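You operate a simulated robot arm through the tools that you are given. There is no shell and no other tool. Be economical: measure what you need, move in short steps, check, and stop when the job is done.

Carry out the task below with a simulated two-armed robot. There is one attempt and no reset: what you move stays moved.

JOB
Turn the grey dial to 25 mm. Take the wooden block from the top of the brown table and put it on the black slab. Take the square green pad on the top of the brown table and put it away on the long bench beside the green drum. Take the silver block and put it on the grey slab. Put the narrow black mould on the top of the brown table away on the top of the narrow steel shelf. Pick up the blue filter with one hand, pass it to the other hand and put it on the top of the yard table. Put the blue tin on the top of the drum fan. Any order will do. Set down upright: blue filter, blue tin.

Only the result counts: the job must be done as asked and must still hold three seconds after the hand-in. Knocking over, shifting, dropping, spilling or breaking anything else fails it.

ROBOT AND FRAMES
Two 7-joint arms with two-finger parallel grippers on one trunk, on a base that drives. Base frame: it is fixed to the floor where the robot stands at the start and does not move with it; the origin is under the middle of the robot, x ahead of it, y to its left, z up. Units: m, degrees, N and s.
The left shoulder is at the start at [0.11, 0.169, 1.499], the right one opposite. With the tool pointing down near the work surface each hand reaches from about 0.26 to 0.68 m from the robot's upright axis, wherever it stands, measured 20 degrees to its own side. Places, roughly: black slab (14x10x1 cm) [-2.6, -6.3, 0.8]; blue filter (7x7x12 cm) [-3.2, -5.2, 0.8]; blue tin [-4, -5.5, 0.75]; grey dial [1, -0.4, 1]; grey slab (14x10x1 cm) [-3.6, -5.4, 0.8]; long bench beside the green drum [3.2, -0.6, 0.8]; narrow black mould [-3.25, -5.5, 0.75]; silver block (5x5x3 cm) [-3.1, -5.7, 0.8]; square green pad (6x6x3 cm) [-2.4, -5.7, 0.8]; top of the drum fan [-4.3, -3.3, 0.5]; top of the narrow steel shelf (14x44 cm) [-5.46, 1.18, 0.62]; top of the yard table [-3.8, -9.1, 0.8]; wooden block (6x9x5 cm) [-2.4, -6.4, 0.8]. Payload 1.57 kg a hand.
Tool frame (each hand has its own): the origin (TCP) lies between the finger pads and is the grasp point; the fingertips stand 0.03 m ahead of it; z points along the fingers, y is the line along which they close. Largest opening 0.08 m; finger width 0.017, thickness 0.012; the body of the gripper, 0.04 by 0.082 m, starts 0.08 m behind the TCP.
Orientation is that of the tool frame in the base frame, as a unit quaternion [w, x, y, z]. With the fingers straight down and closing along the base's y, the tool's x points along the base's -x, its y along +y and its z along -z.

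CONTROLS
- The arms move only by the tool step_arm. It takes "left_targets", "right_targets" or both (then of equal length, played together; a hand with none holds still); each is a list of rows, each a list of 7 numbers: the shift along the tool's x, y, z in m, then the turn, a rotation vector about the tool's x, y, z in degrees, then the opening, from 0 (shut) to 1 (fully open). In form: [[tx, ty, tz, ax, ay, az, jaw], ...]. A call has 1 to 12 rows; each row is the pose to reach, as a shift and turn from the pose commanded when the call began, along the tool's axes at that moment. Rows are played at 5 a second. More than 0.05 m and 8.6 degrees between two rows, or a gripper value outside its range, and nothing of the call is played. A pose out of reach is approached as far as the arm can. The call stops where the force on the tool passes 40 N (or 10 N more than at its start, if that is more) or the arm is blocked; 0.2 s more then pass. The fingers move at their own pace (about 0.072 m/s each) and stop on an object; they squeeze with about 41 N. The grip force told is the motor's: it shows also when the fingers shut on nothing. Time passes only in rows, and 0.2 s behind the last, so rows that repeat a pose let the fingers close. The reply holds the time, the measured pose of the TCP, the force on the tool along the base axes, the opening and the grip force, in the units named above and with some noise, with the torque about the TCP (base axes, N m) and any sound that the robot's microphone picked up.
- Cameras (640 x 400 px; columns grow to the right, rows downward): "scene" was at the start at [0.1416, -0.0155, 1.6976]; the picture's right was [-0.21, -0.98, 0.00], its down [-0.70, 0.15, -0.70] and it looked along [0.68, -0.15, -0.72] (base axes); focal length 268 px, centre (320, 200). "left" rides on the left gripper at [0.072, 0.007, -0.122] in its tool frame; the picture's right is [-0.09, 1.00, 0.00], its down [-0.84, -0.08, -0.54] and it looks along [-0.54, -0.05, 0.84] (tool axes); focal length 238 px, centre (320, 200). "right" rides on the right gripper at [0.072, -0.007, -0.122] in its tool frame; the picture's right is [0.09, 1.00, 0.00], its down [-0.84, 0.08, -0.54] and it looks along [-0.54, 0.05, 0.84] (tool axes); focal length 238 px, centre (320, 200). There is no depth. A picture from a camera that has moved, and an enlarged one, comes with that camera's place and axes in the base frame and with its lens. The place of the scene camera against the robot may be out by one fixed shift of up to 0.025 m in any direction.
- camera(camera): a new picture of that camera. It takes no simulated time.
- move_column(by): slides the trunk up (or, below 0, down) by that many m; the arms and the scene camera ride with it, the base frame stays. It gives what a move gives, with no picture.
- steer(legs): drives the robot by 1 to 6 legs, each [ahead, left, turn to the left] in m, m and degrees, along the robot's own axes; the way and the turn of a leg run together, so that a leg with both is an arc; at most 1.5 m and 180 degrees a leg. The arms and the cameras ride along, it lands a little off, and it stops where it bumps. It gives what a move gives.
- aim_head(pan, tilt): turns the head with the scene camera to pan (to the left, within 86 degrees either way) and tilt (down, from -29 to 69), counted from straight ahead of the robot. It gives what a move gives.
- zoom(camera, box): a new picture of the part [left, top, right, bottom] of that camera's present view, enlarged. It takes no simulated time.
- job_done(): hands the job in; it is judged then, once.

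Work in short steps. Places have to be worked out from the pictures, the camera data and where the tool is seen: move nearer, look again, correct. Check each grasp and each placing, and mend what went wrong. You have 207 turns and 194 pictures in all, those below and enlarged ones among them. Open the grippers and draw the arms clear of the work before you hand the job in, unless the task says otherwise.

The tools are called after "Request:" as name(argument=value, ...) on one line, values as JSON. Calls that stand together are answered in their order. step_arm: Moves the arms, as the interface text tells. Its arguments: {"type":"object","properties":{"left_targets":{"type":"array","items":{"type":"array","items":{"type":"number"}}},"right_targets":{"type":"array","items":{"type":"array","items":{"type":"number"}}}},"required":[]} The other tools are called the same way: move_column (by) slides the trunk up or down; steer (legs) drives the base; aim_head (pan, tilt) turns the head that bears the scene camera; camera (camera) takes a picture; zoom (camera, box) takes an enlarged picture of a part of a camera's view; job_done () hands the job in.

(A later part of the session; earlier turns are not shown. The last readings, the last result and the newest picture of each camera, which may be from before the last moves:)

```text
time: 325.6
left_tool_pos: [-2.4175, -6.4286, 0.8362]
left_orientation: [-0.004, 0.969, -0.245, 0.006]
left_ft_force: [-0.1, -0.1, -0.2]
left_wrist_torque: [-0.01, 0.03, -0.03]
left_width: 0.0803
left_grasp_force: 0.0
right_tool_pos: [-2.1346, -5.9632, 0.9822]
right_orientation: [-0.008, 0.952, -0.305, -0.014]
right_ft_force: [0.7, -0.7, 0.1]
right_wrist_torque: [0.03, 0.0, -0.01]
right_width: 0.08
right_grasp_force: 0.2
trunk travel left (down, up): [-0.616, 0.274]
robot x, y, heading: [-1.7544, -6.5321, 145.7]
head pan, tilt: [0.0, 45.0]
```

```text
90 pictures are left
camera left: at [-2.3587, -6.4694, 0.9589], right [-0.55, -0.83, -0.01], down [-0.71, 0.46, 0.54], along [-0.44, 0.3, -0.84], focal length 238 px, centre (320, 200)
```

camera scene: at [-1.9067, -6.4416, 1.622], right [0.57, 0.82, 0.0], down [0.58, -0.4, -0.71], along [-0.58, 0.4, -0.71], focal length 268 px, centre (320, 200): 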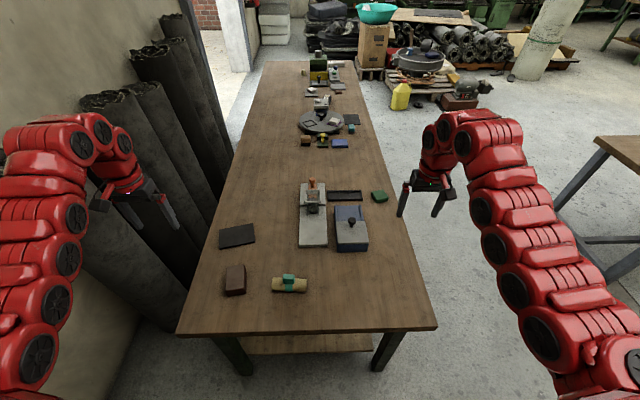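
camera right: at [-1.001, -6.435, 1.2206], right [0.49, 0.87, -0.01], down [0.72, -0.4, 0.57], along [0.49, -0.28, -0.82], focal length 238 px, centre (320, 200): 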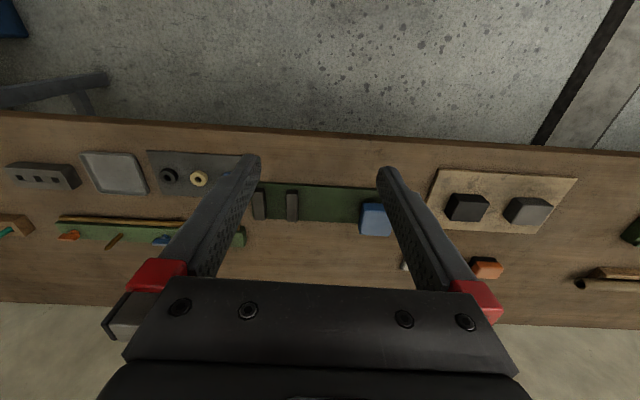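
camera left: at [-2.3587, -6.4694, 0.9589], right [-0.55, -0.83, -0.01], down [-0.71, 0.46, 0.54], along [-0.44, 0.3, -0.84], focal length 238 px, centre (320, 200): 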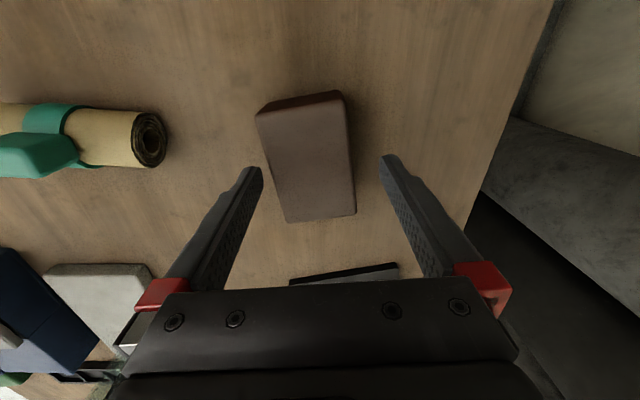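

Small lateral correction and −8° turn to match the block, then descend and grip.

Request:
step_arm(left_targets=[[0, -0.006, 0.005, 0, 0, -8, 1], [0, -0.006, 0.03, 0, 0, -8, 1], [0, -0.006, 0.052, 0, 0, -8, 1], [0, -0.006, 0.052, 0, 0, -8, 0.4], [0, -0.006, 0.052, 0, 0, -8, 0], [0, -0.006, 0.052, 0, 0, -8, 0]])

Request:
camera(camera="left")

```text
time: 326.8
left_tool_pos: [-2.4166, -6.4289, 0.79]
left_orientation: [0.001, 0.985, -0.173, 0.001]
left_ft_force: [2.5, -6.5, 20.2]
left_wrist_torque: [0.34, -0.67, -0.45]
left_width: 0.0602
left_grasp_force: 27.8
right_tool_pos: [-2.1335, -5.9644, 0.9824]
right_orientation: [-0.007, 0.952, -0.305, -0.014]
right_ft_force: [-0.5, 0.2, 0.2]
right_wrist_torque: [0.0, 0.01, 0.01]
right_width: 0.0802
right_grasp_force: 0.1
trunk travel left (down, up): [-0.616, 0.274]
robot x, y, heading: [-1.7537, -6.5366, 145.7]
head pan, tilt: [0.0, 45.0]
stopped in row 5 (left hand): the force on the tool passed its limit at 43 N (the readings are from after the stop); the commanded pose is now the measured one
```

```text
89 pictures are left
camera left: at [-2.3505, -6.4597, 0.9117], right [-0.43, -0.9, 0.0], down [-0.76, 0.36, 0.54], along [-0.49, 0.23, -0.84], focal length 238 px, centre (320, 200)
```

left: 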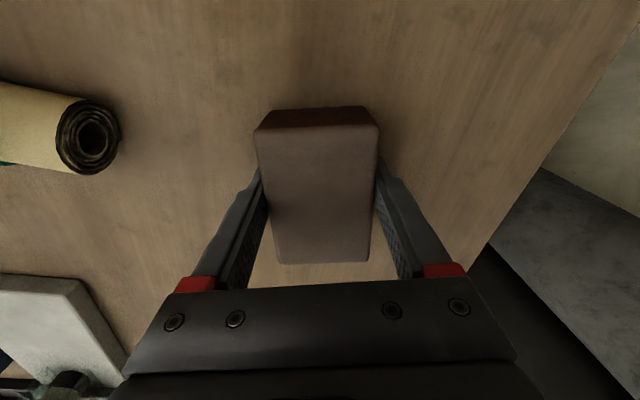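

The block is between the fingers (60 mm). I finish closing and lift 6 cm.

Request:
step_arm(left_targets=[[0, 0, 0, 0, 0, 0, 0], [0, 0, 0, 0, 0, 0, 0], [0, 0, -0.01, 0, 0, 0, 0], [0, 0, -0.035, 0, 0, 0, 0], [0, 0, -0.06, 0, 0, 0, 0]])

Request:
camera(camera="left")

```text
time: 328.0
left_tool_pos: [-2.4226, -6.4247, 0.8425]
left_orientation: [0.0, 0.985, -0.174, 0.002]
left_ft_force: [-0.4, -0.1, -1.1]
left_wrist_torque: [-0.05, -0.02, 0.01]
left_width: 0.0598
left_grasp_force: 40.7
left hand out of reach, approached as far as the arm can: row 5
right_tool_pos: [-2.136, -5.9629, 0.9807]
right_orientation: [-0.008, 0.952, -0.306, -0.013]
right_ft_force: [0.3, 0.4, -0.1]
right_wrist_torque: [0.01, 0.0, -0.01]
right_width: 0.08
right_grasp_force: 0.0
trunk travel left (down, up): [-0.616, 0.274]
robot x, y, heading: [-1.7551, -6.5364, 145.4]
head pan, tilt: [0.0, 45.0]
```

```text
88 pictures are left
camera left: at [-2.3573, -6.4557, 0.9657], right [-0.43, -0.9, 0.0], down [-0.76, 0.36, 0.54], along [-0.49, 0.23, -0.84], focal length 238 px, centre (320, 200)
```

left: 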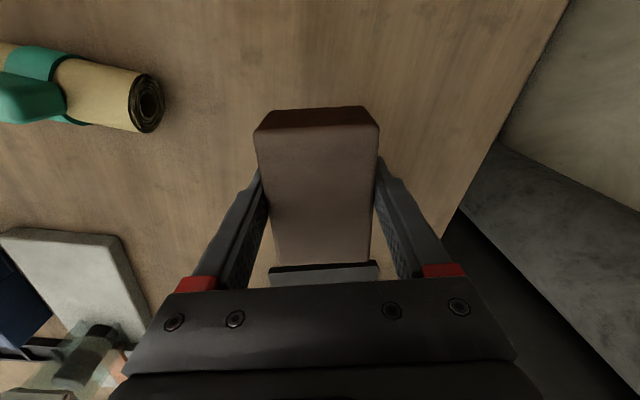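

Held. I raise slightly, drive 7 cm nearer, extend the arm forward and inward, then shift the base left so the slab is straight ahead of the left shoulder.

Request:
move_column(by=0.05)

Request:
steer(legs=[[0.065, 0, 0]])

Request:
step_arm(left_targets=[[-0.025, -0.02, 0, 0, 0, 3, 0], [-0.05, -0.04, 0, 0, 0, 6, 0], [-0.07, -0.06, 0, 0, 0, 9, 0], [-0.08, -0.09, 0, 0, 0, 12, 0], [-0.09, -0.11, 0, 0, 0, 14, 0]])

Request:
steer(legs=[[0, 0.13, 0]])

Request:
camera(camera="left")

```text
time: 329.0
left_tool_pos: [-2.4236, -6.425, 0.8939]
left_orientation: [0.001, 0.985, -0.173, 0.003]
left_ft_force: [0.5, -0.1, -1.5]
left_wrist_torque: [0.01, -0.01, -0.02]
left_width: 0.0598
left_grasp_force: 40.8
right_tool_pos: [-2.1366, -5.9638, 1.031]
right_orientation: [-0.008, 0.952, -0.306, -0.013]
right_ft_force: [-0.1, 0.6, -0.7]
right_wrist_torque: [-0.01, 0.0, 0.02]
right_width: 0.08
right_grasp_force: 0.0
trunk travel left (down, up): [-0.666, 0.224]
robot x, y, heading: [-1.7539, -6.5377, 145.6]
head pan, tilt: [0.0, 45.0]
```

```text
time: 330.0
left_tool_pos: [-2.4763, -6.3881, 0.8943]
left_orientation: [0.0, 0.985, -0.174, 0.004]
left_ft_force: [0.6, 0.4, -2.1]
left_wrist_torque: [0.01, -0.03, -0.04]
left_width: 0.0599
left_grasp_force: 40.8
right_tool_pos: [-2.1903, -5.926, 1.0303]
right_orientation: [-0.008, 0.952, -0.306, -0.012]
right_ft_force: [0.2, 0.8, -0.6]
right_wrist_torque: [0.0, 0.0, 0.0]
right_width: 0.0802
right_grasp_force: 0.0
trunk travel left (down, up): [-0.666, 0.224]
robot x, y, heading: [-1.8073, -6.5008, 145.3]
head pan, tilt: [0.0, 45.0]
```

```text
time: 331.2
left_tool_pos: [-2.524, -6.2675, 0.893]
left_orientation: [-0.001, 0.959, -0.283, 0.003]
left_ft_force: [-0.6, -0.2, -2.0]
left_wrist_torque: [0.0, 0.02, 0.01]
left_width: 0.0599
left_grasp_force: 40.7
left hand out of reach, approached as far as the arm can: row 5
right_tool_pos: [-2.1919, -5.9272, 1.0314]
right_orientation: [-0.008, 0.952, -0.304, -0.013]
right_ft_force: [0.8, -0.6, -0.3]
right_wrist_torque: [-0.01, 0.02, -0.01]
right_width: 0.08
right_grasp_force: 0.1
trunk travel left (down, up): [-0.666, 0.224]
robot x, y, heading: [-1.8082, -6.4988, 145.5]
head pan, tilt: [0.0, 45.0]
```

```text
time: 332.4
left_tool_pos: [-2.5963, -6.3699, 0.8927]
left_orientation: [0.001, 0.959, -0.284, 0.002]
left_ft_force: [0.6, -0.5, -1.8]
left_wrist_torque: [-0.01, 0.01, 0.01]
left_width: 0.06
left_grasp_force: 40.6
right_tool_pos: [-2.2625, -6.0327, 1.0311]
right_orientation: [-0.007, 0.952, -0.306, -0.013]
right_ft_force: [-0.9, 0.3, -0.3]
right_wrist_torque: [0.01, 0.02, 0.0]
right_width: 0.08
right_grasp_force: 0.0
trunk travel left (down, up): [-0.666, 0.224]
robot x, y, heading: [-1.8796, -6.6065, 145.3]
head pan, tilt: [0.0, 45.0]
```

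```text
87 pictures are left
camera left: at [-2.5388, -6.4154, 1.0152], right [-0.62, -0.78, 0.0], down [-0.66, 0.52, 0.54], along [-0.42, 0.33, -0.84], focal length 238 px, centre (320, 200)
```

left: 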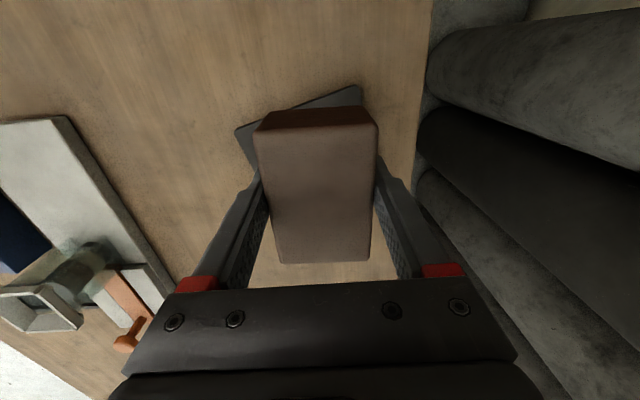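

TCP is nearly over the slab (centre ≈ (−2.612,−6.343), turned about 12°). I move the last 3 cm, align yaw, and check.

Request:
step_arm(left_targets=[[-0.01, -0.005, 0, 0, 0, -4, 0], [-0.02, -0.01, 0.01, 0, 0, -8, 0], [-0.0285, -0.013, 0.03, 0, 0, -12, 0], [-0.0285, -0.013, 0.05, 0, 0, -12, 0]])

Request:
camera(camera="left")

```text
time: 333.4
left_tool_pos: [-2.5801, -6.3554, 0.8582]
left_orientation: [0.002, 0.984, -0.18, 0.003]
left_ft_force: [0.9, 0.4, -0.9]
left_wrist_torque: [-0.01, 0.0, 0.0]
left_width: 0.0596
left_grasp_force: 41.1
left hand out of reach, approached as far as the arm can: row 1, 2, 3, 4
right_tool_pos: [-2.2619, -6.0298, 1.0284]
right_orientation: [-0.007, 0.952, -0.306, -0.012]
right_ft_force: [0.3, -0.1, -0.6]
right_wrist_torque: [-0.03, 0.04, 0.0]
right_width: 0.0801
right_grasp_force: 0.1
trunk travel left (down, up): [-0.666, 0.224]
robot x, y, heading: [-1.8818, -6.6006, 145.7]
head pan, tilt: [0.0, 45.0]
```

```text
86 pictures are left
camera left: at [-2.5148, -6.3868, 0.9796], right [-0.44, -0.9, 0.0], down [-0.76, 0.37, 0.54], along [-0.48, 0.23, -0.84], focal length 238 px, centre (320, 200)
```

left: 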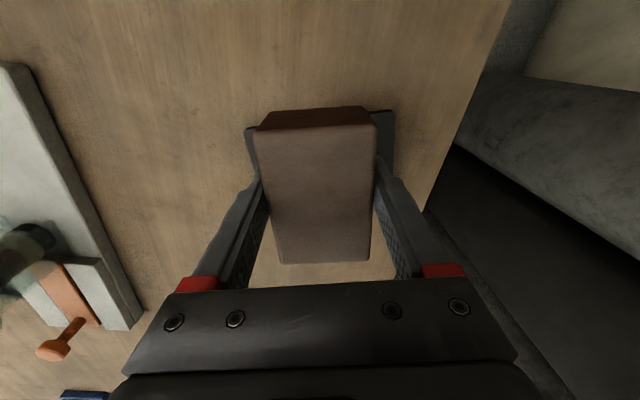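

Yaw is aligned. The base can move 3.3 cm nearer (the lower shelf is set well back), which puts the block right over the slab.

Request:
steer(legs=[[0.033, 0.008, 0]])

Request:
step_arm(left_targets=[[0, 0, 0.015, 0, 0, 0, 0], [0, 0, 0.03, 0, 0, 0, 0]])

Request:
camera(camera="left")

```text
time: 334.3
left_tool_pos: [-2.6094, -6.3425, 0.8598]
left_orientation: [0.0, 0.983, -0.181, 0.001]
left_ft_force: [0.3, 0.5, -1.8]
left_wrist_torque: [-0.03, -0.01, -0.01]
left_width: 0.0595
left_grasp_force: 40.7
right_tool_pos: [-2.2908, -6.019, 1.0327]
right_orientation: [-0.008, 0.952, -0.306, -0.013]
right_ft_force: [-0.4, 0.7, 1.6]
right_wrist_torque: [-0.04, -0.01, -0.01]
right_width: 0.0799
right_grasp_force: 0.0
trunk travel left (down, up): [-0.666, 0.224]
robot x, y, heading: [-1.9128, -6.5939, 145.6]
head pan, tilt: [0.0, 45.0]
```

```text
time: 334.9
left_tool_pos: [-2.5974, -6.3497, 0.8311]
left_orientation: [0.001, 0.983, -0.182, 0.003]
left_ft_force: [0.0, -0.3, -1.6]
left_wrist_torque: [-0.01, 0.0, -0.02]
left_width: 0.0597
left_grasp_force: 40.6
left hand out of reach, approached as far as the arm can: row 1, 2
right_tool_pos: [-2.2935, -6.0194, 1.0299]
right_orientation: [-0.008, 0.952, -0.305, -0.013]
right_ft_force: [0.1, 0.1, -0.7]
right_wrist_torque: [0.03, -0.03, 0.02]
right_width: 0.0797
right_grasp_force: 0.1
trunk travel left (down, up): [-0.666, 0.224]
robot x, y, heading: [-1.9136, -6.5932, 145.4]
head pan, tilt: [0.0, 45.0]
```

```text
85 pictures are left
camera left: at [-2.5327, -6.3828, 0.9528], right [-0.44, -0.9, 0.0], down [-0.76, 0.37, 0.54], along [-0.48, 0.24, -0.84], focal length 238 px, centre (320, 200)
```

left: 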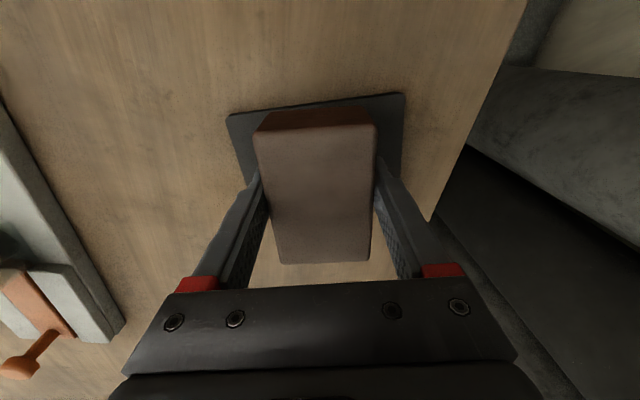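

Only 1.5 cm short of the centre. I nudge the base forward and lower with the trunk.

Request:
steer(legs=[[0.015, 0, 0]])

Request:
move_column(by=-0.02)

Request:
move_column(by=-0.008)

Request:
camera(camera="left")

```text
time: 335.7
left_tool_pos: [-2.6085, -6.3429, 0.8324]
left_orientation: [-0.001, 0.983, -0.182, 0.002]
left_ft_force: [0.3, -0.4, -1.2]
left_wrist_torque: [0.03, -0.01, -0.02]
left_width: 0.0595
left_grasp_force: 41.1
right_tool_pos: [-2.3022, -6.0136, 1.032]
right_orientation: [-0.008, 0.952, -0.306, -0.014]
right_ft_force: [0.3, 0.7, -1.0]
right_wrist_torque: [-0.02, 0.04, 0.0]
right_width: 0.0802
right_grasp_force: 0.0
trunk travel left (down, up): [-0.666, 0.224]
robot x, y, heading: [-1.9212, -6.5874, 145.7]
head pan, tilt: [0.0, 45.0]
```

```text
time: 336.3
left_tool_pos: [-2.6103, -6.3417, 0.8118]
left_orientation: [0.001, 0.983, -0.183, 0.003]
left_ft_force: [-1.3, 0.0, -1.3]
left_wrist_torque: [0.02, 0.0, 0.0]
left_width: 0.0594
left_grasp_force: 40.4
right_tool_pos: [-2.305, -6.0114, 1.0092]
right_orientation: [-0.008, 0.952, -0.306, -0.014]
right_ft_force: [-0.1, 0.5, 1.1]
right_wrist_torque: [-0.01, 0.01, 0.01]
right_width: 0.0798
right_grasp_force: 0.1
trunk travel left (down, up): [-0.646, 0.244]
robot x, y, heading: [-1.9215, -6.5847, 145.6]
head pan, tilt: [0.0, 45.0]
```

```text
time: 336.9
left_tool_pos: [-2.6098, -6.3419, 0.8032]
left_orientation: [0.001, 0.983, -0.182, 0.003]
left_ft_force: [-0.1, 0.4, -0.7]
left_wrist_torque: [-0.01, 0.03, 0.03]
left_width: 0.0597
left_grasp_force: 41.4
right_tool_pos: [-2.3045, -6.0127, 1.0043]
right_orientation: [-0.008, 0.952, -0.307, -0.013]
right_ft_force: [0.3, -0.6, -0.6]
right_wrist_torque: [-0.03, -0.06, -0.01]
right_width: 0.08
right_grasp_force: 0.1
trunk travel left (down, up): [-0.638, 0.252]
robot x, y, heading: [-1.9254, -6.5859, 145.6]
head pan, tilt: [0.0, 45.0]
```

```text
84 pictures are left
camera left: at [-2.5442, -6.3746, 0.9252], right [-0.44, -0.9, 0.0], down [-0.76, 0.37, 0.54], along [-0.48, 0.24, -0.84], focal length 238 px, centre (320, 200)
```

left: 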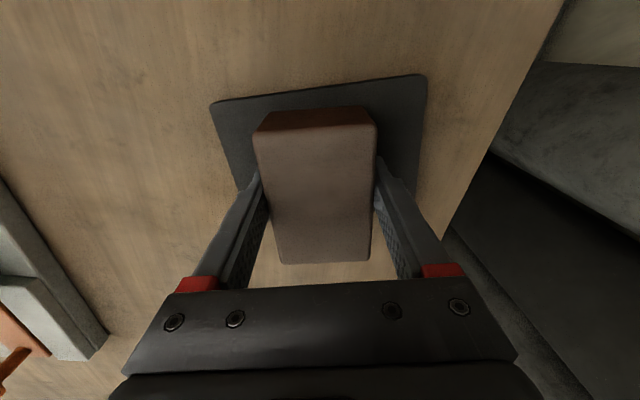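

Centred on the slab. Final millimetres.

Request:
move_column(by=-0.006)

Request:
move_column(by=-0.005)

```text
time: 337.4
left_tool_pos: [-2.6091, -6.3427, 0.8004]
left_orientation: [0.0, 0.983, -0.182, -0.001]
left_ft_force: [0.1, -1.3, 17.5]
left_wrist_torque: [-0.21, 0.02, -0.06]
left_width: 0.0595
left_grasp_force: 41.1
right_tool_pos: [-2.3027, -6.0123, 0.9982]
right_orientation: [-0.008, 0.952, -0.307, -0.014]
right_ft_force: [-0.5, -0.8, 0.7]
right_wrist_torque: [0.01, -0.02, 0.01]
right_width: 0.0799
right_grasp_force: 0.0
trunk travel left (down, up): [-0.632, 0.258]
robot x, y, heading: [-1.9224, -6.5814, 145.6]
head pan, tilt: [0.0, 45.0]
```

```text
time: 337.9
left_tool_pos: [-2.6099, -6.342, 0.7997]
left_orientation: [-0.002, 0.983, -0.183, -0.002]
left_ft_force: [10.5, -5.2, 19.3]
left_wrist_torque: [-0.23, -0.3, -0.08]
left_width: 0.0596
left_grasp_force: 41.1
right_tool_pos: [-2.3022, -6.013, 0.995]
right_orientation: [-0.008, 0.952, -0.305, -0.015]
right_ft_force: [0.0, -0.3, 0.6]
right_wrist_torque: [0.01, -0.01, 0.0]
right_width: 0.0799
right_grasp_force: 0.0
trunk travel left (down, up): [-0.628, 0.262]
robot x, y, heading: [-1.9243, -6.5833, 145.5]
head pan, tilt: [0.0, 45.0]
stopped: the force on the tool passed its limit at 44 N (the readings are from after the stop); the commanded pose is now the measured one
```

Contact made. I ease up 5 mm, release, and rise with the trunk.

Request:
move_column(by=0.005)

Request:
step_arm(left_targets=[[0, 0, 0, 0, 0, 0, 0.3], [0, 0, 0, 0, 0, 0, 1], [0, 0, 0, 0, 0, 0, 1], [0, 0, 0, 0, 0, 0, 1]])

Request:
move_column(by=0.2)

Request:
camera(camera="left")

Request:
camera(camera="right")

```text
time: 338.5
left_tool_pos: [-2.6122, -6.3398, 0.8008]
left_orientation: [-0.001, 0.983, -0.183, -0.002]
left_ft_force: [0.7, 1.0, -1.6]
left_wrist_torque: [0.02, -0.01, 0.02]
left_width: 0.0594
left_grasp_force: 41.1
right_tool_pos: [-2.3049, -6.0112, 0.997]
right_orientation: [-0.008, 0.952, -0.307, -0.013]
right_ft_force: [-0.8, -0.3, -0.5]
right_wrist_torque: [0.0, 0.03, -0.02]
right_width: 0.0804
right_grasp_force: 0.1
trunk travel left (down, up): [-0.633, 0.257]
robot x, y, heading: [-1.9242, -6.5852, 145.3]
head pan, tilt: [0.0, 45.0]
```

```text
time: 339.5
left_tool_pos: [-2.6109, -6.3406, 0.8012]
left_orientation: [-0.002, 0.983, -0.183, -0.001]
left_ft_force: [-0.4, 0.1, -0.1]
left_wrist_torque: [0.0, 0.0, 0.02]
left_width: 0.0799
left_grasp_force: 0.0
right_tool_pos: [-2.3051, -6.0129, 0.9985]
right_orientation: [-0.008, 0.952, -0.307, -0.013]
right_ft_force: [0.4, 0.5, 0.1]
right_wrist_torque: [0.0, -0.02, -0.03]
right_width: 0.0799
right_grasp_force: 0.1
trunk travel left (down, up): [-0.633, 0.257]
robot x, y, heading: [-1.924, -6.5847, 145.8]
head pan, tilt: [0.0, 45.0]
```

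```text
time: 341.6
left_tool_pos: [-2.612, -6.3408, 1.0005]
left_orientation: [-0.001, 0.983, -0.183, -0.002]
left_ft_force: [0.5, 0.7, 0.4]
left_wrist_torque: [0.0, 0.0, 0.01]
left_width: 0.0801
left_grasp_force: 0.1
right_tool_pos: [-2.3061, -6.0109, 1.1984]
right_orientation: [-0.007, 0.952, -0.306, -0.013]
right_ft_force: [0.4, 0.2, 0.1]
right_wrist_torque: [0.0, 0.01, 0.02]
right_width: 0.0803
right_grasp_force: 0.0
trunk travel left (down, up): [-0.833, 0.057]
robot x, y, heading: [-1.9233, -6.584, 145.7]
head pan, tilt: [0.0, 45.0]
```

```text
83 pictures are left
camera left: at [-2.546, -6.3739, 1.1223], right [-0.44, -0.9, 0.0], down [-0.75, 0.37, 0.54], along [-0.49, 0.24, -0.84], focal length 238 px, centre (320, 200)
```

left: 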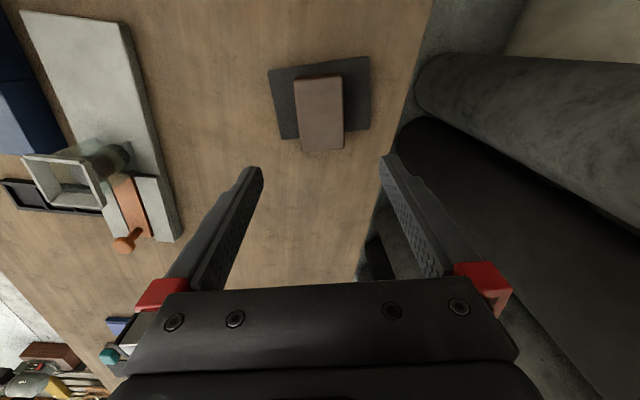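

```text
82 pictures are left
camera right: at [-2.2406, -6.0524, 1.3172], right [-0.51, -0.86, -0.01], down [-0.71, 0.41, 0.57], along [-0.48, 0.29, -0.82], focal length 238 px, centre (320, 200)
```

right: 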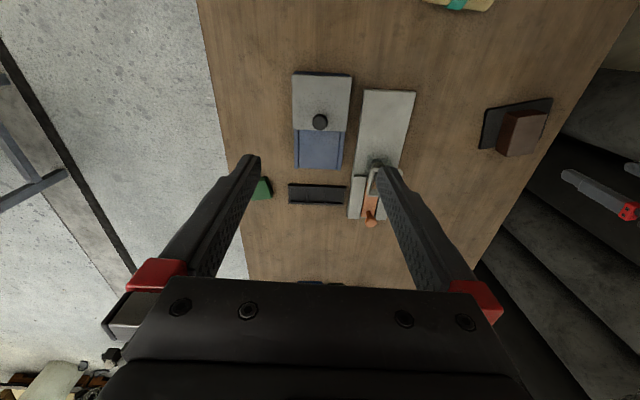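

The block sits on the slab; I check for overhang in an enlargement.

Request:
zoom(camera="left", box=[240, 40, 400, 170])

```text
3.08 times, centred on (320, 105) of left
camera zoom: at [-2.546, -6.3739, 1.1223], right [-0.44, -0.9, 0.0], down [-0.75, 0.37, 0.54], along [-0.49, 0.24, -0.84], focal length 733 px, centre (320, 492)
```

zoom: 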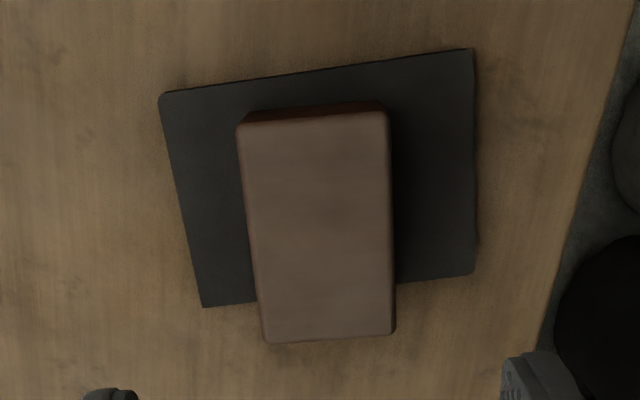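

Placed well (a few mm overhang only). Next I back off and go round to the front for the green pad at about (−2.446,−5.742).

Request:
steer(legs=[[-0.2, 0, 0], [0, -1.0, 0], [0, 0, 90.5], [0, -1.25, 0], [0.12, 0, 0]])

Request:
camera(camera="left")

Request:
camera(camera="right")

```text
time: 358.5
left_tool_pos: [-2.5508, -5.9765, 1.0021]
left_orientation: [0.001, 0.819, 0.574, -0.002]
left_ft_force: [-0.7, -0.3, 0.3]
left_wrist_torque: [0.0, 0.0, 0.01]
left_width: 0.0799
left_grasp_force: 0.1
right_tool_pos: [-2.8846, -5.6761, 1.1989]
right_orientation: [0.004, 0.885, 0.465, -0.015]
right_ft_force: [0.0, -0.5, -0.5]
right_wrist_torque: [-0.02, -0.05, 0.0]
right_width: 0.08
right_grasp_force: 0.1
trunk travel left (down, up): [-0.833, 0.057]
robot x, y, heading: [-2.3162, -5.2842, -123.3]
head pan, tilt: [0.0, 45.0]
```

```text
80 pictures are left
camera left: at [-2.5187, -5.9126, 1.1232], right [0.9, -0.43, 0.0], down [-0.36, -0.76, 0.55], along [-0.23, -0.49, -0.84], focal length 238 px, centre (320, 200)
```

left: 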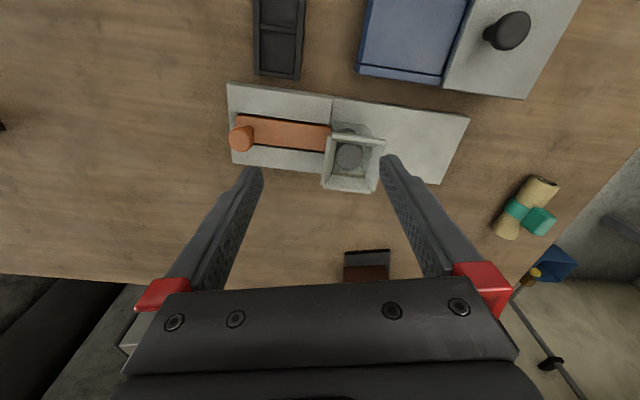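

```text
79 pictures are left
camera right: at [-2.8471, -5.6125, 1.3179], right [0.87, -0.49, -0.01], down [-0.4, -0.72, 0.57], along [-0.28, -0.49, -0.82], focal length 238 px, centre (320, 200)
```

right: 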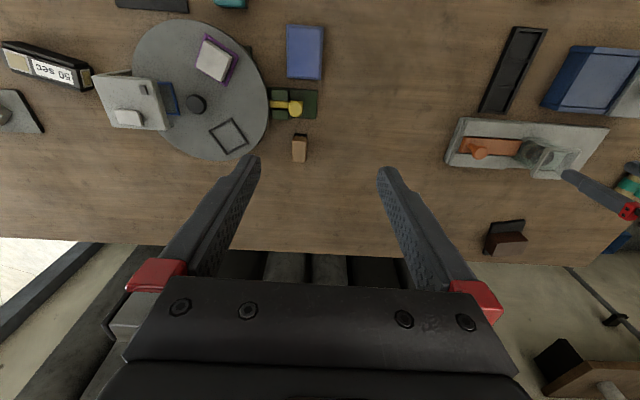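

The pad is closer to me than the hand can draw back, so I drive back 0.25 m to put the left hand above it.

Request:
steer(legs=[[-0.25, -0.04, 0]])

Request:
move_column(by=-0.1)

Request:
camera(camera="left")

```text
time: 360.4
left_tool_pos: [-2.4448, -5.7465, 1.0007]
left_orientation: [0.0, 0.819, 0.574, -0.002]
left_ft_force: [0.3, 0.2, 0.1]
left_wrist_torque: [0.05, -0.01, 0.02]
left_width: 0.0801
left_grasp_force: 0.1
right_tool_pos: [-2.7804, -5.4478, 1.1971]
right_orientation: [0.003, 0.884, 0.467, -0.013]
right_ft_force: [-0.3, -0.5, -0.4]
right_wrist_torque: [-0.01, 0.02, 0.02]
right_width: 0.0799
right_grasp_force: 0.0
trunk travel left (down, up): [-0.833, 0.057]
robot x, y, heading: [-2.2128, -5.0519, -123.3]
head pan, tilt: [0.0, 45.0]
```

```text
time: 361.7
left_tool_pos: [-2.445, -5.7469, 0.9015]
left_orientation: [0.0, 0.819, 0.574, -0.002]
left_ft_force: [-1.0, 0.0, 0.5]
left_wrist_torque: [-0.01, 0.02, 0.01]
left_width: 0.0799
left_grasp_force: 0.0
right_tool_pos: [-2.7794, -5.4482, 1.0983]
right_orientation: [0.004, 0.885, 0.466, -0.015]
right_ft_force: [0.3, -0.5, -0.2]
right_wrist_torque: [0.01, 0.01, 0.0]
right_width: 0.0801
right_grasp_force: 0.1
trunk travel left (down, up): [-0.733, 0.157]
robot x, y, heading: [-2.2177, -5.0582, -123.4]
head pan, tilt: [0.0, 45.0]
```

```text
78 pictures are left
camera left: at [-2.4127, -5.6817, 1.0229], right [0.91, -0.43, 0.0], down [-0.36, -0.76, 0.55], along [-0.23, -0.49, -0.84], focal length 238 px, centre (320, 200)
```

left: 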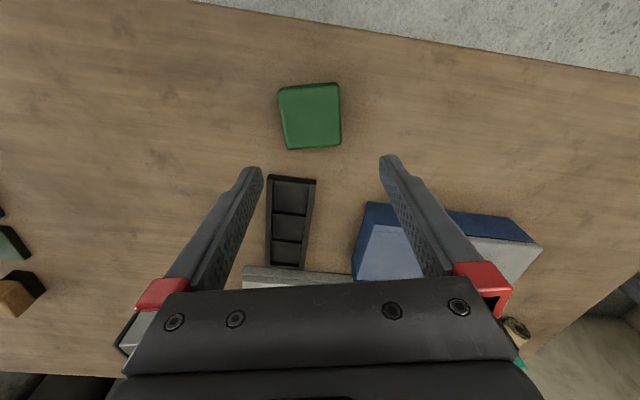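

The pad's top is at about (−2.446,−5.732,0.777). I centre over it, descend and grip.

Request:
step_arm(left_targets=[[0.007, -0.003, 0.03, 0, 0, -2, 1], [0.0138, -0.006, 0.06, 0, 0, -4, 1], [0.0138, -0.006, 0.09, 0, 0, -4, 1], [0.0138, -0.006, 0.115, 0, 0, -4, 1]])

Request:
camera(camera="left")

```text
time: 362.7
left_tool_pos: [-2.4417, -5.7228, 0.8048]
left_orientation: [0.0, 0.798, 0.602, -0.003]
left_ft_force: [0.4, -0.2, 0.2]
left_wrist_torque: [-0.01, 0.02, 0.0]
left_width: 0.0799
left_grasp_force: 0.0
left hand out of reach, approached as far as the arm can: row 3, 4
right_tool_pos: [-2.7793, -5.4474, 1.0972]
right_orientation: [0.004, 0.885, 0.465, -0.014]
right_ft_force: [0.1, -0.8, -0.3]
right_wrist_torque: [0.02, 0.0, -0.01]
right_width: 0.0798
right_grasp_force: 0.1
trunk travel left (down, up): [-0.733, 0.157]
robot x, y, heading: [-2.2153, -5.056, -123.3]
head pan, tilt: [0.0, 45.0]
```

```text
77 pictures are left
camera left: at [-2.4139, -5.6552, 0.926], right [0.93, -0.36, 0.0], down [-0.3, -0.78, 0.54], along [-0.2, -0.51, -0.84], focal length 238 px, centre (320, 200)
```

left: 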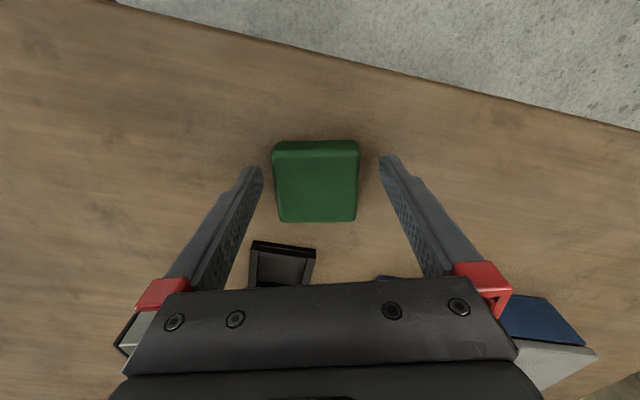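

Outer limit reached; I nudge the base 1.5 cm forward and lower with the trunk.

Request:
steer(legs=[[0.015, 0, 0]])

Request:
move_column(by=-0.025)

Request:
step_arm(left_targets=[[0, 0, 0, 0, 0, 0, 0.4], [0, 0, 0, 0, 0, 0, 0], [0, 0, 0, 0, 0, 0, 0], [0, 0, 0, 0, 0, 0, 0]])

Request:
camera(camera="left")

```text
time: 363.5
left_tool_pos: [-2.448, -5.7325, 0.8064]
left_orientation: [0.001, 0.798, 0.603, -0.003]
left_ft_force: [1.4, 0.3, -1.0]
left_wrist_torque: [-0.06, 0.04, 0.01]
left_width: 0.0801
left_grasp_force: 0.1
right_tool_pos: [-2.7867, -5.4577, 1.1]
right_orientation: [0.004, 0.885, 0.466, -0.016]
right_ft_force: [0.6, 0.0, 0.5]
right_wrist_torque: [-0.02, 0.05, -0.03]
right_width: 0.08
right_grasp_force: 0.1
trunk travel left (down, up): [-0.733, 0.157]
robot x, y, heading: [-2.2226, -5.0655, -123.2]
head pan, tilt: [0.0, 45.0]
```

```text
time: 364.0
left_tool_pos: [-2.4486, -5.7331, 0.7905]
left_orientation: [0.001, 0.798, 0.602, -0.001]
left_ft_force: [3.6, 10.3, 17.2]
left_wrist_torque: [0.31, -0.87, 0.35]
left_width: 0.0801
left_grasp_force: 0.0
right_tool_pos: [-2.7876, -5.4585, 1.0804]
right_orientation: [0.004, 0.885, 0.466, -0.014]
right_ft_force: [-0.2, 0.0, -0.1]
right_wrist_torque: [0.04, 0.03, 0.04]
right_width: 0.0799
right_grasp_force: 0.0
trunk travel left (down, up): [-0.715, 0.175]
robot x, y, heading: [-2.2257, -5.0644, -123.2]
head pan, tilt: [0.0, 45.0]
stopped: the force on the tool passed its limit at 47 N (the readings are from after the stop); the commanded pose is now the measured one
```

```text
time: 365.0
left_tool_pos: [-2.4493, -5.7363, 0.7921]
left_orientation: [0.001, 0.798, 0.603, -0.002]
left_ft_force: [3.0, -4.2, 8.3]
left_wrist_torque: [-0.21, -0.33, -0.18]
left_width: 0.0606
left_grasp_force: 41.2
right_tool_pos: [-2.788, -5.4587, 1.081]
right_orientation: [0.004, 0.884, 0.467, -0.015]
right_ft_force: [-0.6, -0.7, 0.4]
right_wrist_torque: [0.0, 0.01, -0.02]
right_width: 0.0802
right_grasp_force: 0.1
trunk travel left (down, up): [-0.715, 0.175]
robot x, y, heading: [-2.2226, -5.0685, -123.1]
head pan, tilt: [0.0, 45.0]
```

```text
76 pictures are left
camera left: at [-2.422, -5.6687, 0.9113], right [0.93, -0.36, 0.0], down [-0.3, -0.78, 0.55], along [-0.2, -0.51, -0.84], focal length 238 px, centre (320, 200)
```

left: 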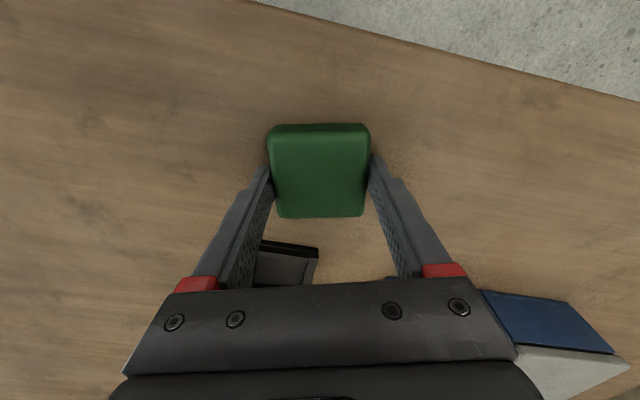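

Gripped at 60.6 mm. I lift with the trunk.

Request:
move_column(by=0.15)

Request:
camera(camera="left")

```text
time: 366.7
left_tool_pos: [-2.4498, -5.7354, 0.9389]
left_orientation: [0.0, 0.798, 0.603, -0.003]
left_ft_force: [0.1, 0.2, -0.7]
left_wrist_torque: [-0.03, 0.02, 0.0]
left_width: 0.0599
left_grasp_force: 41.1
right_tool_pos: [-2.7879, -5.4609, 1.2304]
right_orientation: [0.003, 0.884, 0.466, -0.014]
right_ft_force: [-0.2, 0.7, -0.2]
right_wrist_torque: [-0.03, 0.0, 0.0]
right_width: 0.08
right_grasp_force: 0.0
trunk travel left (down, up): [-0.865, 0.025]
robot x, y, heading: [-2.2264, -5.0702, -123.4]
head pan, tilt: [0.0, 45.0]
```

```text
75 pictures are left
camera left: at [-2.4227, -5.6686, 1.0605], right [0.93, -0.36, 0.0], down [-0.3, -0.78, 0.54], along [-0.2, -0.51, -0.84], focal length 238 px, centre (320, 200)
```

left: 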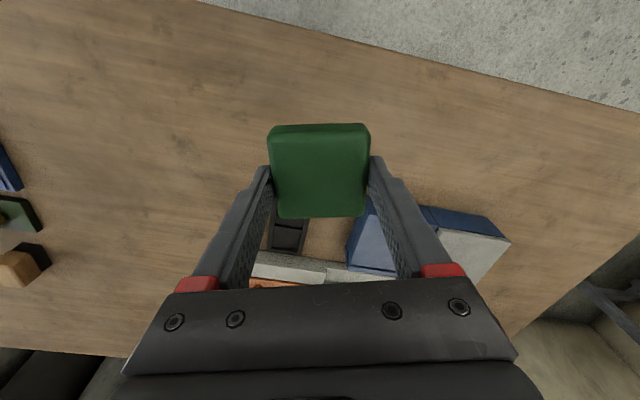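

Pad held. I raise it a little more and drive to put the right hand over the black mould at about (−3.35,−5.38).

Request:
step_arm(left_targets=[[0, 0, -0.03, 0, 0, 0, 0], [0, 0, -0.06, 0, 0, 0, 0]])

Request:
steer(legs=[[0, -0.5, 0], [0.25, 0, 0]])

Request:
camera(camera="right")

```text
time: 367.3
left_tool_pos: [-2.4493, -5.7357, 0.9997]
left_orientation: [0.0, 0.799, 0.602, -0.002]
left_ft_force: [0.4, -0.5, -0.9]
left_wrist_torque: [-0.02, 0.01, 0.02]
left_width: 0.06
left_grasp_force: 41.6
right_tool_pos: [-2.7883, -5.4602, 1.2311]
right_orientation: [0.004, 0.885, 0.466, -0.015]
right_ft_force: [0.6, -0.8, -0.3]
right_wrist_torque: [0.05, -0.03, 0.02]
right_width: 0.0799
right_grasp_force: 0.3
trunk travel left (down, up): [-0.865, 0.025]
robot x, y, heading: [-2.2207, -5.0664, -123.3]
head pan, tilt: [0.0, 45.0]
```

```text
time: 371.7
left_tool_pos: [-3.0101, -5.6654, 1.0008]
left_orientation: [0.002, 0.801, 0.599, -0.001]
left_ft_force: [0.5, -1.2, -1.5]
left_wrist_torque: [-0.01, 0.01, 0.01]
left_width: 0.0596
left_grasp_force: 41.0
right_tool_pos: [-3.3463, -5.3849, 1.231]
right_orientation: [0.004, 0.887, 0.462, -0.014]
right_ft_force: [-0.3, -0.9, 0.0]
right_wrist_torque: [-0.01, 0.01, 0.0]
right_width: 0.0798
right_grasp_force: 0.0
trunk travel left (down, up): [-0.865, 0.025]
robot x, y, heading: [-2.7793, -4.9982, -123.9]
head pan, tilt: [0.0, 45.0]
```

```text
74 pictures are left
camera right: at [-3.308, -5.3212, 1.35], right [0.87, -0.49, -0.01], down [-0.4, -0.72, 0.57], along [-0.29, -0.49, -0.82], focal length 238 px, centre (320, 200)
```

right: 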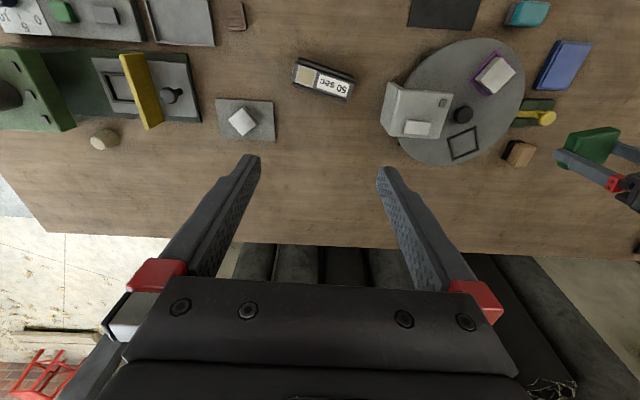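

The hand is right above the mould, whose axis is at −47°. I yaw −78° so the fingers close across it.

Request:
step_arm(right_targets=[[0, 0, 0, 0, 0, -8, 1], [0, 0, 0, 0, 0, -16, 1], [0, 0, 0, 0, 0, -24, 1], [0, 0, 0, 0, 0, -32, 1], [0, 0, 0, 0, 0, -40, 1], [0, 0, 0, 0, 0, -48, 1], [0, 0, 0, 0, 0, -56, 1], [0, 0, 0, 0, 0, -64, 1], [0, 0, 0, 0, 0, -72, 1], [0, 0, 0, 0, 0, -78, 1]])

Request:
step_arm(right_targets=[[0, 0, 0.04, 0, 0, 0, 1], [0, 0, 0.08, 0, 0, 0, 1], [0, 0, 0.12, 0, 0, 0, 1], [0, 0, 0.16, 0, 0, 0, 1], [0, 0, 0.2, 0, 0, 0, 1], [0, 0, 0.24, 0, 0, 0, 1], [0, 0, 0.28, 0, 0, 0, 1]])

Request:
camera(camera="right")

```text
time: 373.9
left_tool_pos: [-3.0106, -5.665, 0.9989]
left_orientation: [0.0, 0.801, 0.599, -0.002]
left_ft_force: [-0.7, 0.3, -1.4]
left_wrist_torque: [0.0, 0.01, -0.04]
left_width: 0.0594
left_grasp_force: 40.9
right_tool_pos: [-3.3463, -5.3859, 1.231]
right_orientation: [-0.005, 0.397, 0.918, -0.014]
right_ft_force: [0.0, 0.8, 0.1]
right_wrist_torque: [0.0, 0.03, 0.01]
right_width: 0.0801
right_grasp_force: 0.0
trunk travel left (down, up): [-0.865, 0.025]
robot x, y, heading: [-2.779, -4.9944, -123.7]
head pan, tilt: [0.0, 45.0]
```

```text
time: 375.5
left_tool_pos: [-3.0116, -5.6666, 0.9987]
left_orientation: [0.0, 0.801, 0.599, -0.002]
left_ft_force: [-0.2, -0.4, -1.2]
left_wrist_torque: [0.0, -0.02, 0.0]
left_width: 0.0593
left_grasp_force: 40.9
right_tool_pos: [-3.3539, -5.3931, 0.949]
right_orientation: [-0.006, 0.398, 0.917, -0.014]
right_ft_force: [-0.5, -0.2, -0.3]
right_wrist_torque: [-0.06, 0.01, -0.02]
right_width: 0.08
right_grasp_force: 0.1
right hand out of reach, approached as far as the arm can: row 1
trunk travel left (down, up): [-0.865, 0.025]
robot x, y, heading: [-2.7803, -4.9994, -123.8]
head pan, tilt: [0.0, 45.0]
```

```text
73 pictures are left
camera right: at [-3.4058, -5.3434, 1.0712], right [0.66, 0.75, -0.03], down [0.64, -0.55, 0.54], along [0.39, -0.38, -0.84], focal length 238 px, centre (320, 200)
```

right: 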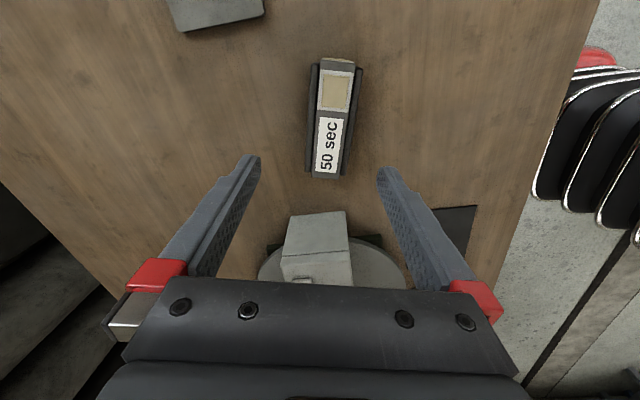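

Small correction (+9 mm, +5°), then descend to z≈0.795.

Request:
step_arm(right_targets=[[0.004, 0.009, 0.03, 0, 0, 5, 1], [0.004, 0.009, 0.07, 0, 0, 5, 1], [0.004, 0.009, 0.11, 0, 0, 5, 1], [0.004, 0.009, 0.14, 0, 0, 5, 1]])

Request:
camera(camera="right")

```text
time: 376.5
left_tool_pos: [-3.011, -5.6657, 1.0002]
left_orientation: [0.002, 0.801, 0.598, -0.001]
left_ft_force: [-0.8, 0.9, -1.4]
left_wrist_torque: [-0.03, 0.01, 0.02]
left_width: 0.0593
left_grasp_force: 41.0
right_tool_pos: [-3.3507, -5.381, 0.8528]
right_orientation: [-0.006, 0.438, 0.899, -0.015]
right_ft_force: [0.4, -0.6, 0.0]
right_wrist_torque: [-0.01, 0.0, -0.01]
right_width: 0.08
right_grasp_force: 0.0
right hand out of reach, approached as far as the arm can: row 3, 4
trunk travel left (down, up): [-0.865, 0.025]
robot x, y, heading: [-2.7792, -4.9985, -123.6]
head pan, tilt: [0.0, 45.0]
```

```text
72 pictures are left
camera right: at [-3.3976, -5.3265, 0.9734], right [0.73, 0.69, -0.03], down [0.59, -0.6, 0.54], along [0.35, -0.41, -0.84], focal length 238 px, centre (320, 200)
```

right: 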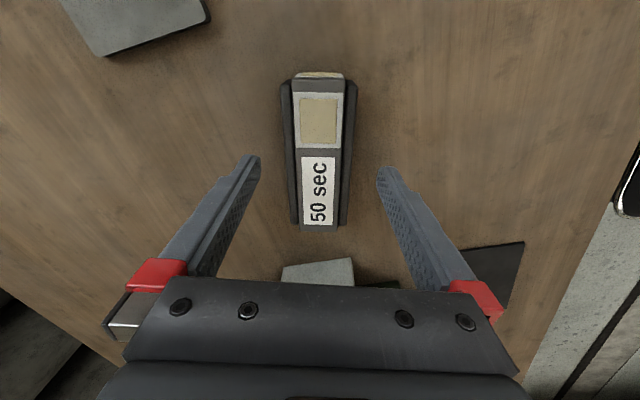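

Well aligned. I lower the trunk for the last 6 cm.

Request:
move_column(by=-0.05)

Request:
move_column(by=-0.012)

Request:
camera(camera="right")

```text
time: 377.4
left_tool_pos: [-3.0098, -5.6652, 0.95]
left_orientation: [0.0, 0.8, 0.6, -0.002]
left_ft_force: [-0.6, -0.3, -1.2]
left_wrist_torque: [-0.01, 0.01, 0.01]
left_width: 0.0591
left_grasp_force: 41.7
right_tool_pos: [-3.3486, -5.3803, 0.8013]
right_orientation: [-0.005, 0.437, 0.899, -0.013]
right_ft_force: [0.4, -0.1, 0.6]
right_wrist_torque: [-0.01, -0.01, 0.06]
right_width: 0.0801
right_grasp_force: 0.2
trunk travel left (down, up): [-0.815, 0.075]
robot x, y, heading: [-2.7792, -5.0022, -123.6]
head pan, tilt: [0.0, 45.0]
```

```text
time: 378.0
left_tool_pos: [-3.0099, -5.6655, 0.9379]
left_orientation: [0.001, 0.801, 0.599, -0.002]
left_ft_force: [0.3, -0.7, -1.5]
left_wrist_torque: [-0.02, -0.03, 0.0]
left_width: 0.0592
left_grasp_force: 41.2
right_tool_pos: [-3.3496, -5.3815, 0.7914]
right_orientation: [-0.006, 0.438, 0.899, -0.015]
right_ft_force: [1.9, 2.1, 15.9]
right_wrist_torque: [0.58, -0.72, 0.0]
right_width: 0.0799
right_grasp_force: 0.0
trunk travel left (down, up): [-0.803, 0.087]
robot x, y, heading: [-2.7782, -4.9979, -123.5]
head pan, tilt: [0.0, 45.0]
```

```text
71 pictures are left
camera right: at [-3.3963, -5.3277, 0.913], right [0.73, 0.69, -0.03], down [0.59, -0.6, 0.54], along [0.35, -0.41, -0.84], focal length 238 px, centre (320, 200)
```

right: 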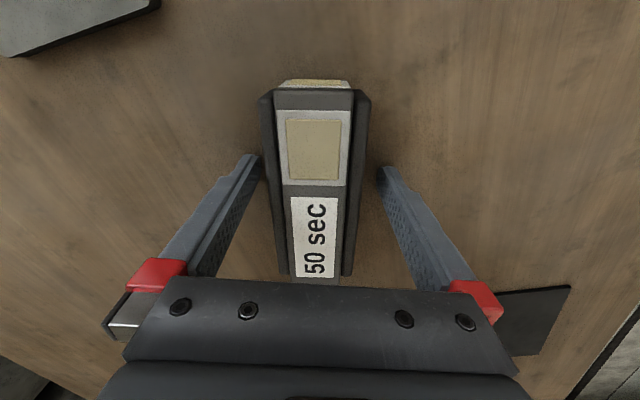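

The fingertips touch the table; I rise 4 mm and close.

Request:
move_column(by=0.005)

Request:
step_arm(right_targets=[[0, 0, 0, 0, 0, 0, 0.5], [0, 0, 0, 0, 0, 0, 0], [0, 0, 0, 0, 0, 0, 0], [0, 0, 0, 0, 0, 0, 0]])

Request:
move_column(by=0.075)

Request:
camera(camera="right")

```text
time: 378.6
left_tool_pos: [-3.0099, -5.6656, 0.9418]
left_orientation: [0.001, 0.801, 0.599, -0.002]
left_ft_force: [-0.4, -0.4, -0.8]
left_wrist_torque: [-0.03, -0.02, 0.01]
left_width: 0.0592
left_grasp_force: 41.8
right_tool_pos: [-3.3499, -5.3806, 0.7945]
right_orientation: [-0.006, 0.437, 0.899, -0.013]
right_ft_force: [0.4, 0.3, -0.4]
right_wrist_torque: [0.02, 0.01, 0.01]
right_width: 0.0799
right_grasp_force: 0.0
trunk travel left (down, up): [-0.808, 0.082]
robot x, y, heading: [-2.7766, -4.9972, -123.8]
head pan, tilt: [0.0, 45.0]
```

```text
time: 379.6
left_tool_pos: [-3.0104, -5.6648, 0.9423]
left_orientation: [-0.001, 0.801, 0.599, -0.003]
left_ft_force: [-0.9, 0.1, -0.9]
left_wrist_torque: [0.0, -0.01, 0.02]
left_width: 0.0593
left_grasp_force: 40.8
right_tool_pos: [-3.3494, -5.3809, 0.7944]
right_orientation: [-0.005, 0.437, 0.899, -0.014]
right_ft_force: [-0.3, -0.6, 2.1]
right_wrist_torque: [0.19, -0.06, 0.23]
right_width: 0.0551
right_grasp_force: 40.3
trunk travel left (down, up): [-0.808, 0.082]
robot x, y, heading: [-2.7788, -4.9991, -123.8]
head pan, tilt: [0.0, 45.0]
```

```text
time: 380.7
left_tool_pos: [-3.0105, -5.6661, 1.0174]
left_orientation: [0.0, 0.801, 0.599, -0.001]
left_ft_force: [0.5, 0.8, -1.3]
left_wrist_torque: [0.0, -0.03, 0.01]
left_width: 0.0591
left_grasp_force: 41.1
right_tool_pos: [-3.3489, -5.3831, 0.8695]
right_orientation: [-0.006, 0.438, 0.899, -0.014]
right_ft_force: [0.0, -0.4, -6.4]
right_wrist_torque: [0.04, 0.01, 0.0]
right_width: 0.0546
right_grasp_force: 40.6
trunk travel left (down, up): [-0.883, 0.007]
robot x, y, heading: [-2.7769, -5.0005, -123.7]
head pan, tilt: [0.0, 45.0]
```

```text
70 pictures are left
camera right: at [-3.3969, -5.3282, 0.9909], right [0.73, 0.69, -0.03], down [0.59, -0.6, 0.54], along [0.35, -0.41, -0.84], focal length 238 px, centre (320, 200)
```

right: 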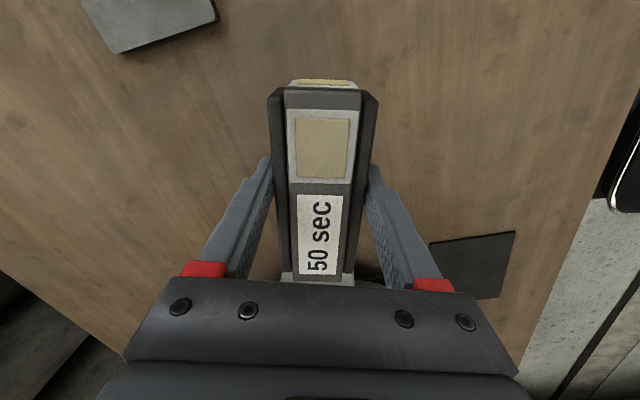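

Both items held. I raise the right hand, then retrace the clear path north and look toward the shelf.

Request:
step_arm(right_targets=[[0, 0, -0.04, 0, 0, 0, 0], [0, 0, -0.08, 0, 0, 0, 0], [0, 0, -0.12, 0, 0, 0, 0]])

Request:
steer(legs=[[-0.35, 0, 0], [0, -0.5, 0], [-0.7, 0, 0], [0, 0, -141], [1.2, 0, 0]])

Request:
aim_head(pan=0, tilt=20)

Request:
camera(camera="scene")

```text
time: 381.5
left_tool_pos: [-3.0115, -5.6657, 1.0163]
left_orientation: [0.0, 0.801, 0.599, -0.001]
left_ft_force: [0.2, 0.1, -0.8]
left_wrist_torque: [0.02, 0.0, 0.02]
left_width: 0.0591
left_grasp_force: 41.3
right_tool_pos: [-3.3474, -5.378, 0.9904]
right_orientation: [-0.005, 0.438, 0.899, -0.015]
right_ft_force: [0.2, 0.4, -6.2]
right_wrist_torque: [0.06, 0.04, 0.01]
right_width: 0.0544
right_grasp_force: 40.8
trunk travel left (down, up): [-0.883, 0.007]
robot x, y, heading: [-2.7761, -4.9976, -123.8]
head pan, tilt: [0.0, 45.0]
```

```text
time: 401.2
left_tool_pos: [-2.9289, -1.9775, 1.0169]
left_orientation: [-0.001, 0.824, -0.566, -0.001]
left_ft_force: [1.2, -0.8, -0.9]
left_wrist_torque: [-0.03, -0.02, 0.0]
left_width: 0.0592
left_grasp_force: 40.9
right_tool_pos: [-2.4881, -2.001, 0.9898]
right_orientation: [-0.015, 0.992, -0.125, 0.0]
right_ft_force: [0.3, 0.4, -4.3]
right_wrist_torque: [0.01, -0.05, 0.02]
right_width: 0.054
right_grasp_force: 40.5
trunk travel left (down, up): [-0.883, 0.007]
robot x, y, heading: [-2.7084, -2.6487, 93.6]
head pan, tilt: [0.0, 45.0]
```

```text
time: 402.1
left_tool_pos: [-2.9291, -1.9763, 1.0161]
left_orientation: [0.0, 0.825, -0.566, -0.001]
left_ft_force: [-1.1, -0.5, -0.7]
left_wrist_torque: [0.02, -0.01, -0.03]
left_width: 0.059
left_grasp_force: 40.9
right_tool_pos: [-2.4863, -1.9993, 0.9898]
right_orientation: [-0.015, 0.992, -0.125, 0.001]
right_ft_force: [0.0, 0.4, -6.0]
right_wrist_torque: [-0.01, -0.05, -0.01]
right_width: 0.0539
right_grasp_force: 40.9
trunk travel left (down, up): [-0.883, 0.007]
robot x, y, heading: [-2.704, -2.6473, 93.8]
head pan, tilt: [0.0, 20.0]
```

```text
69 pictures are left
camera scene: at [-2.7356, -2.4726, 1.8078], right [1.0, 0.06, 0.0], down [0.02, -0.34, -0.94], along [-0.06, 0.94, -0.34], focal length 268 px, centre (320, 200)
```

scene: 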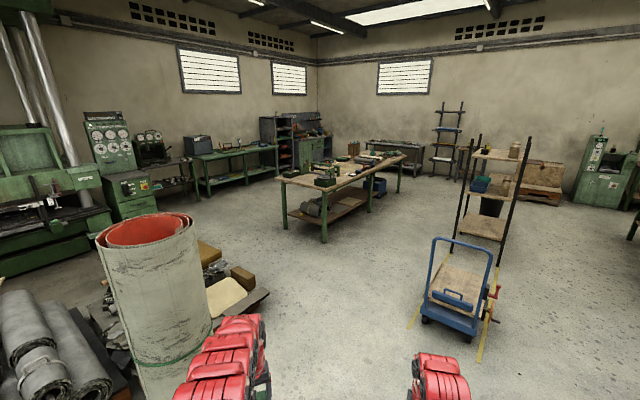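

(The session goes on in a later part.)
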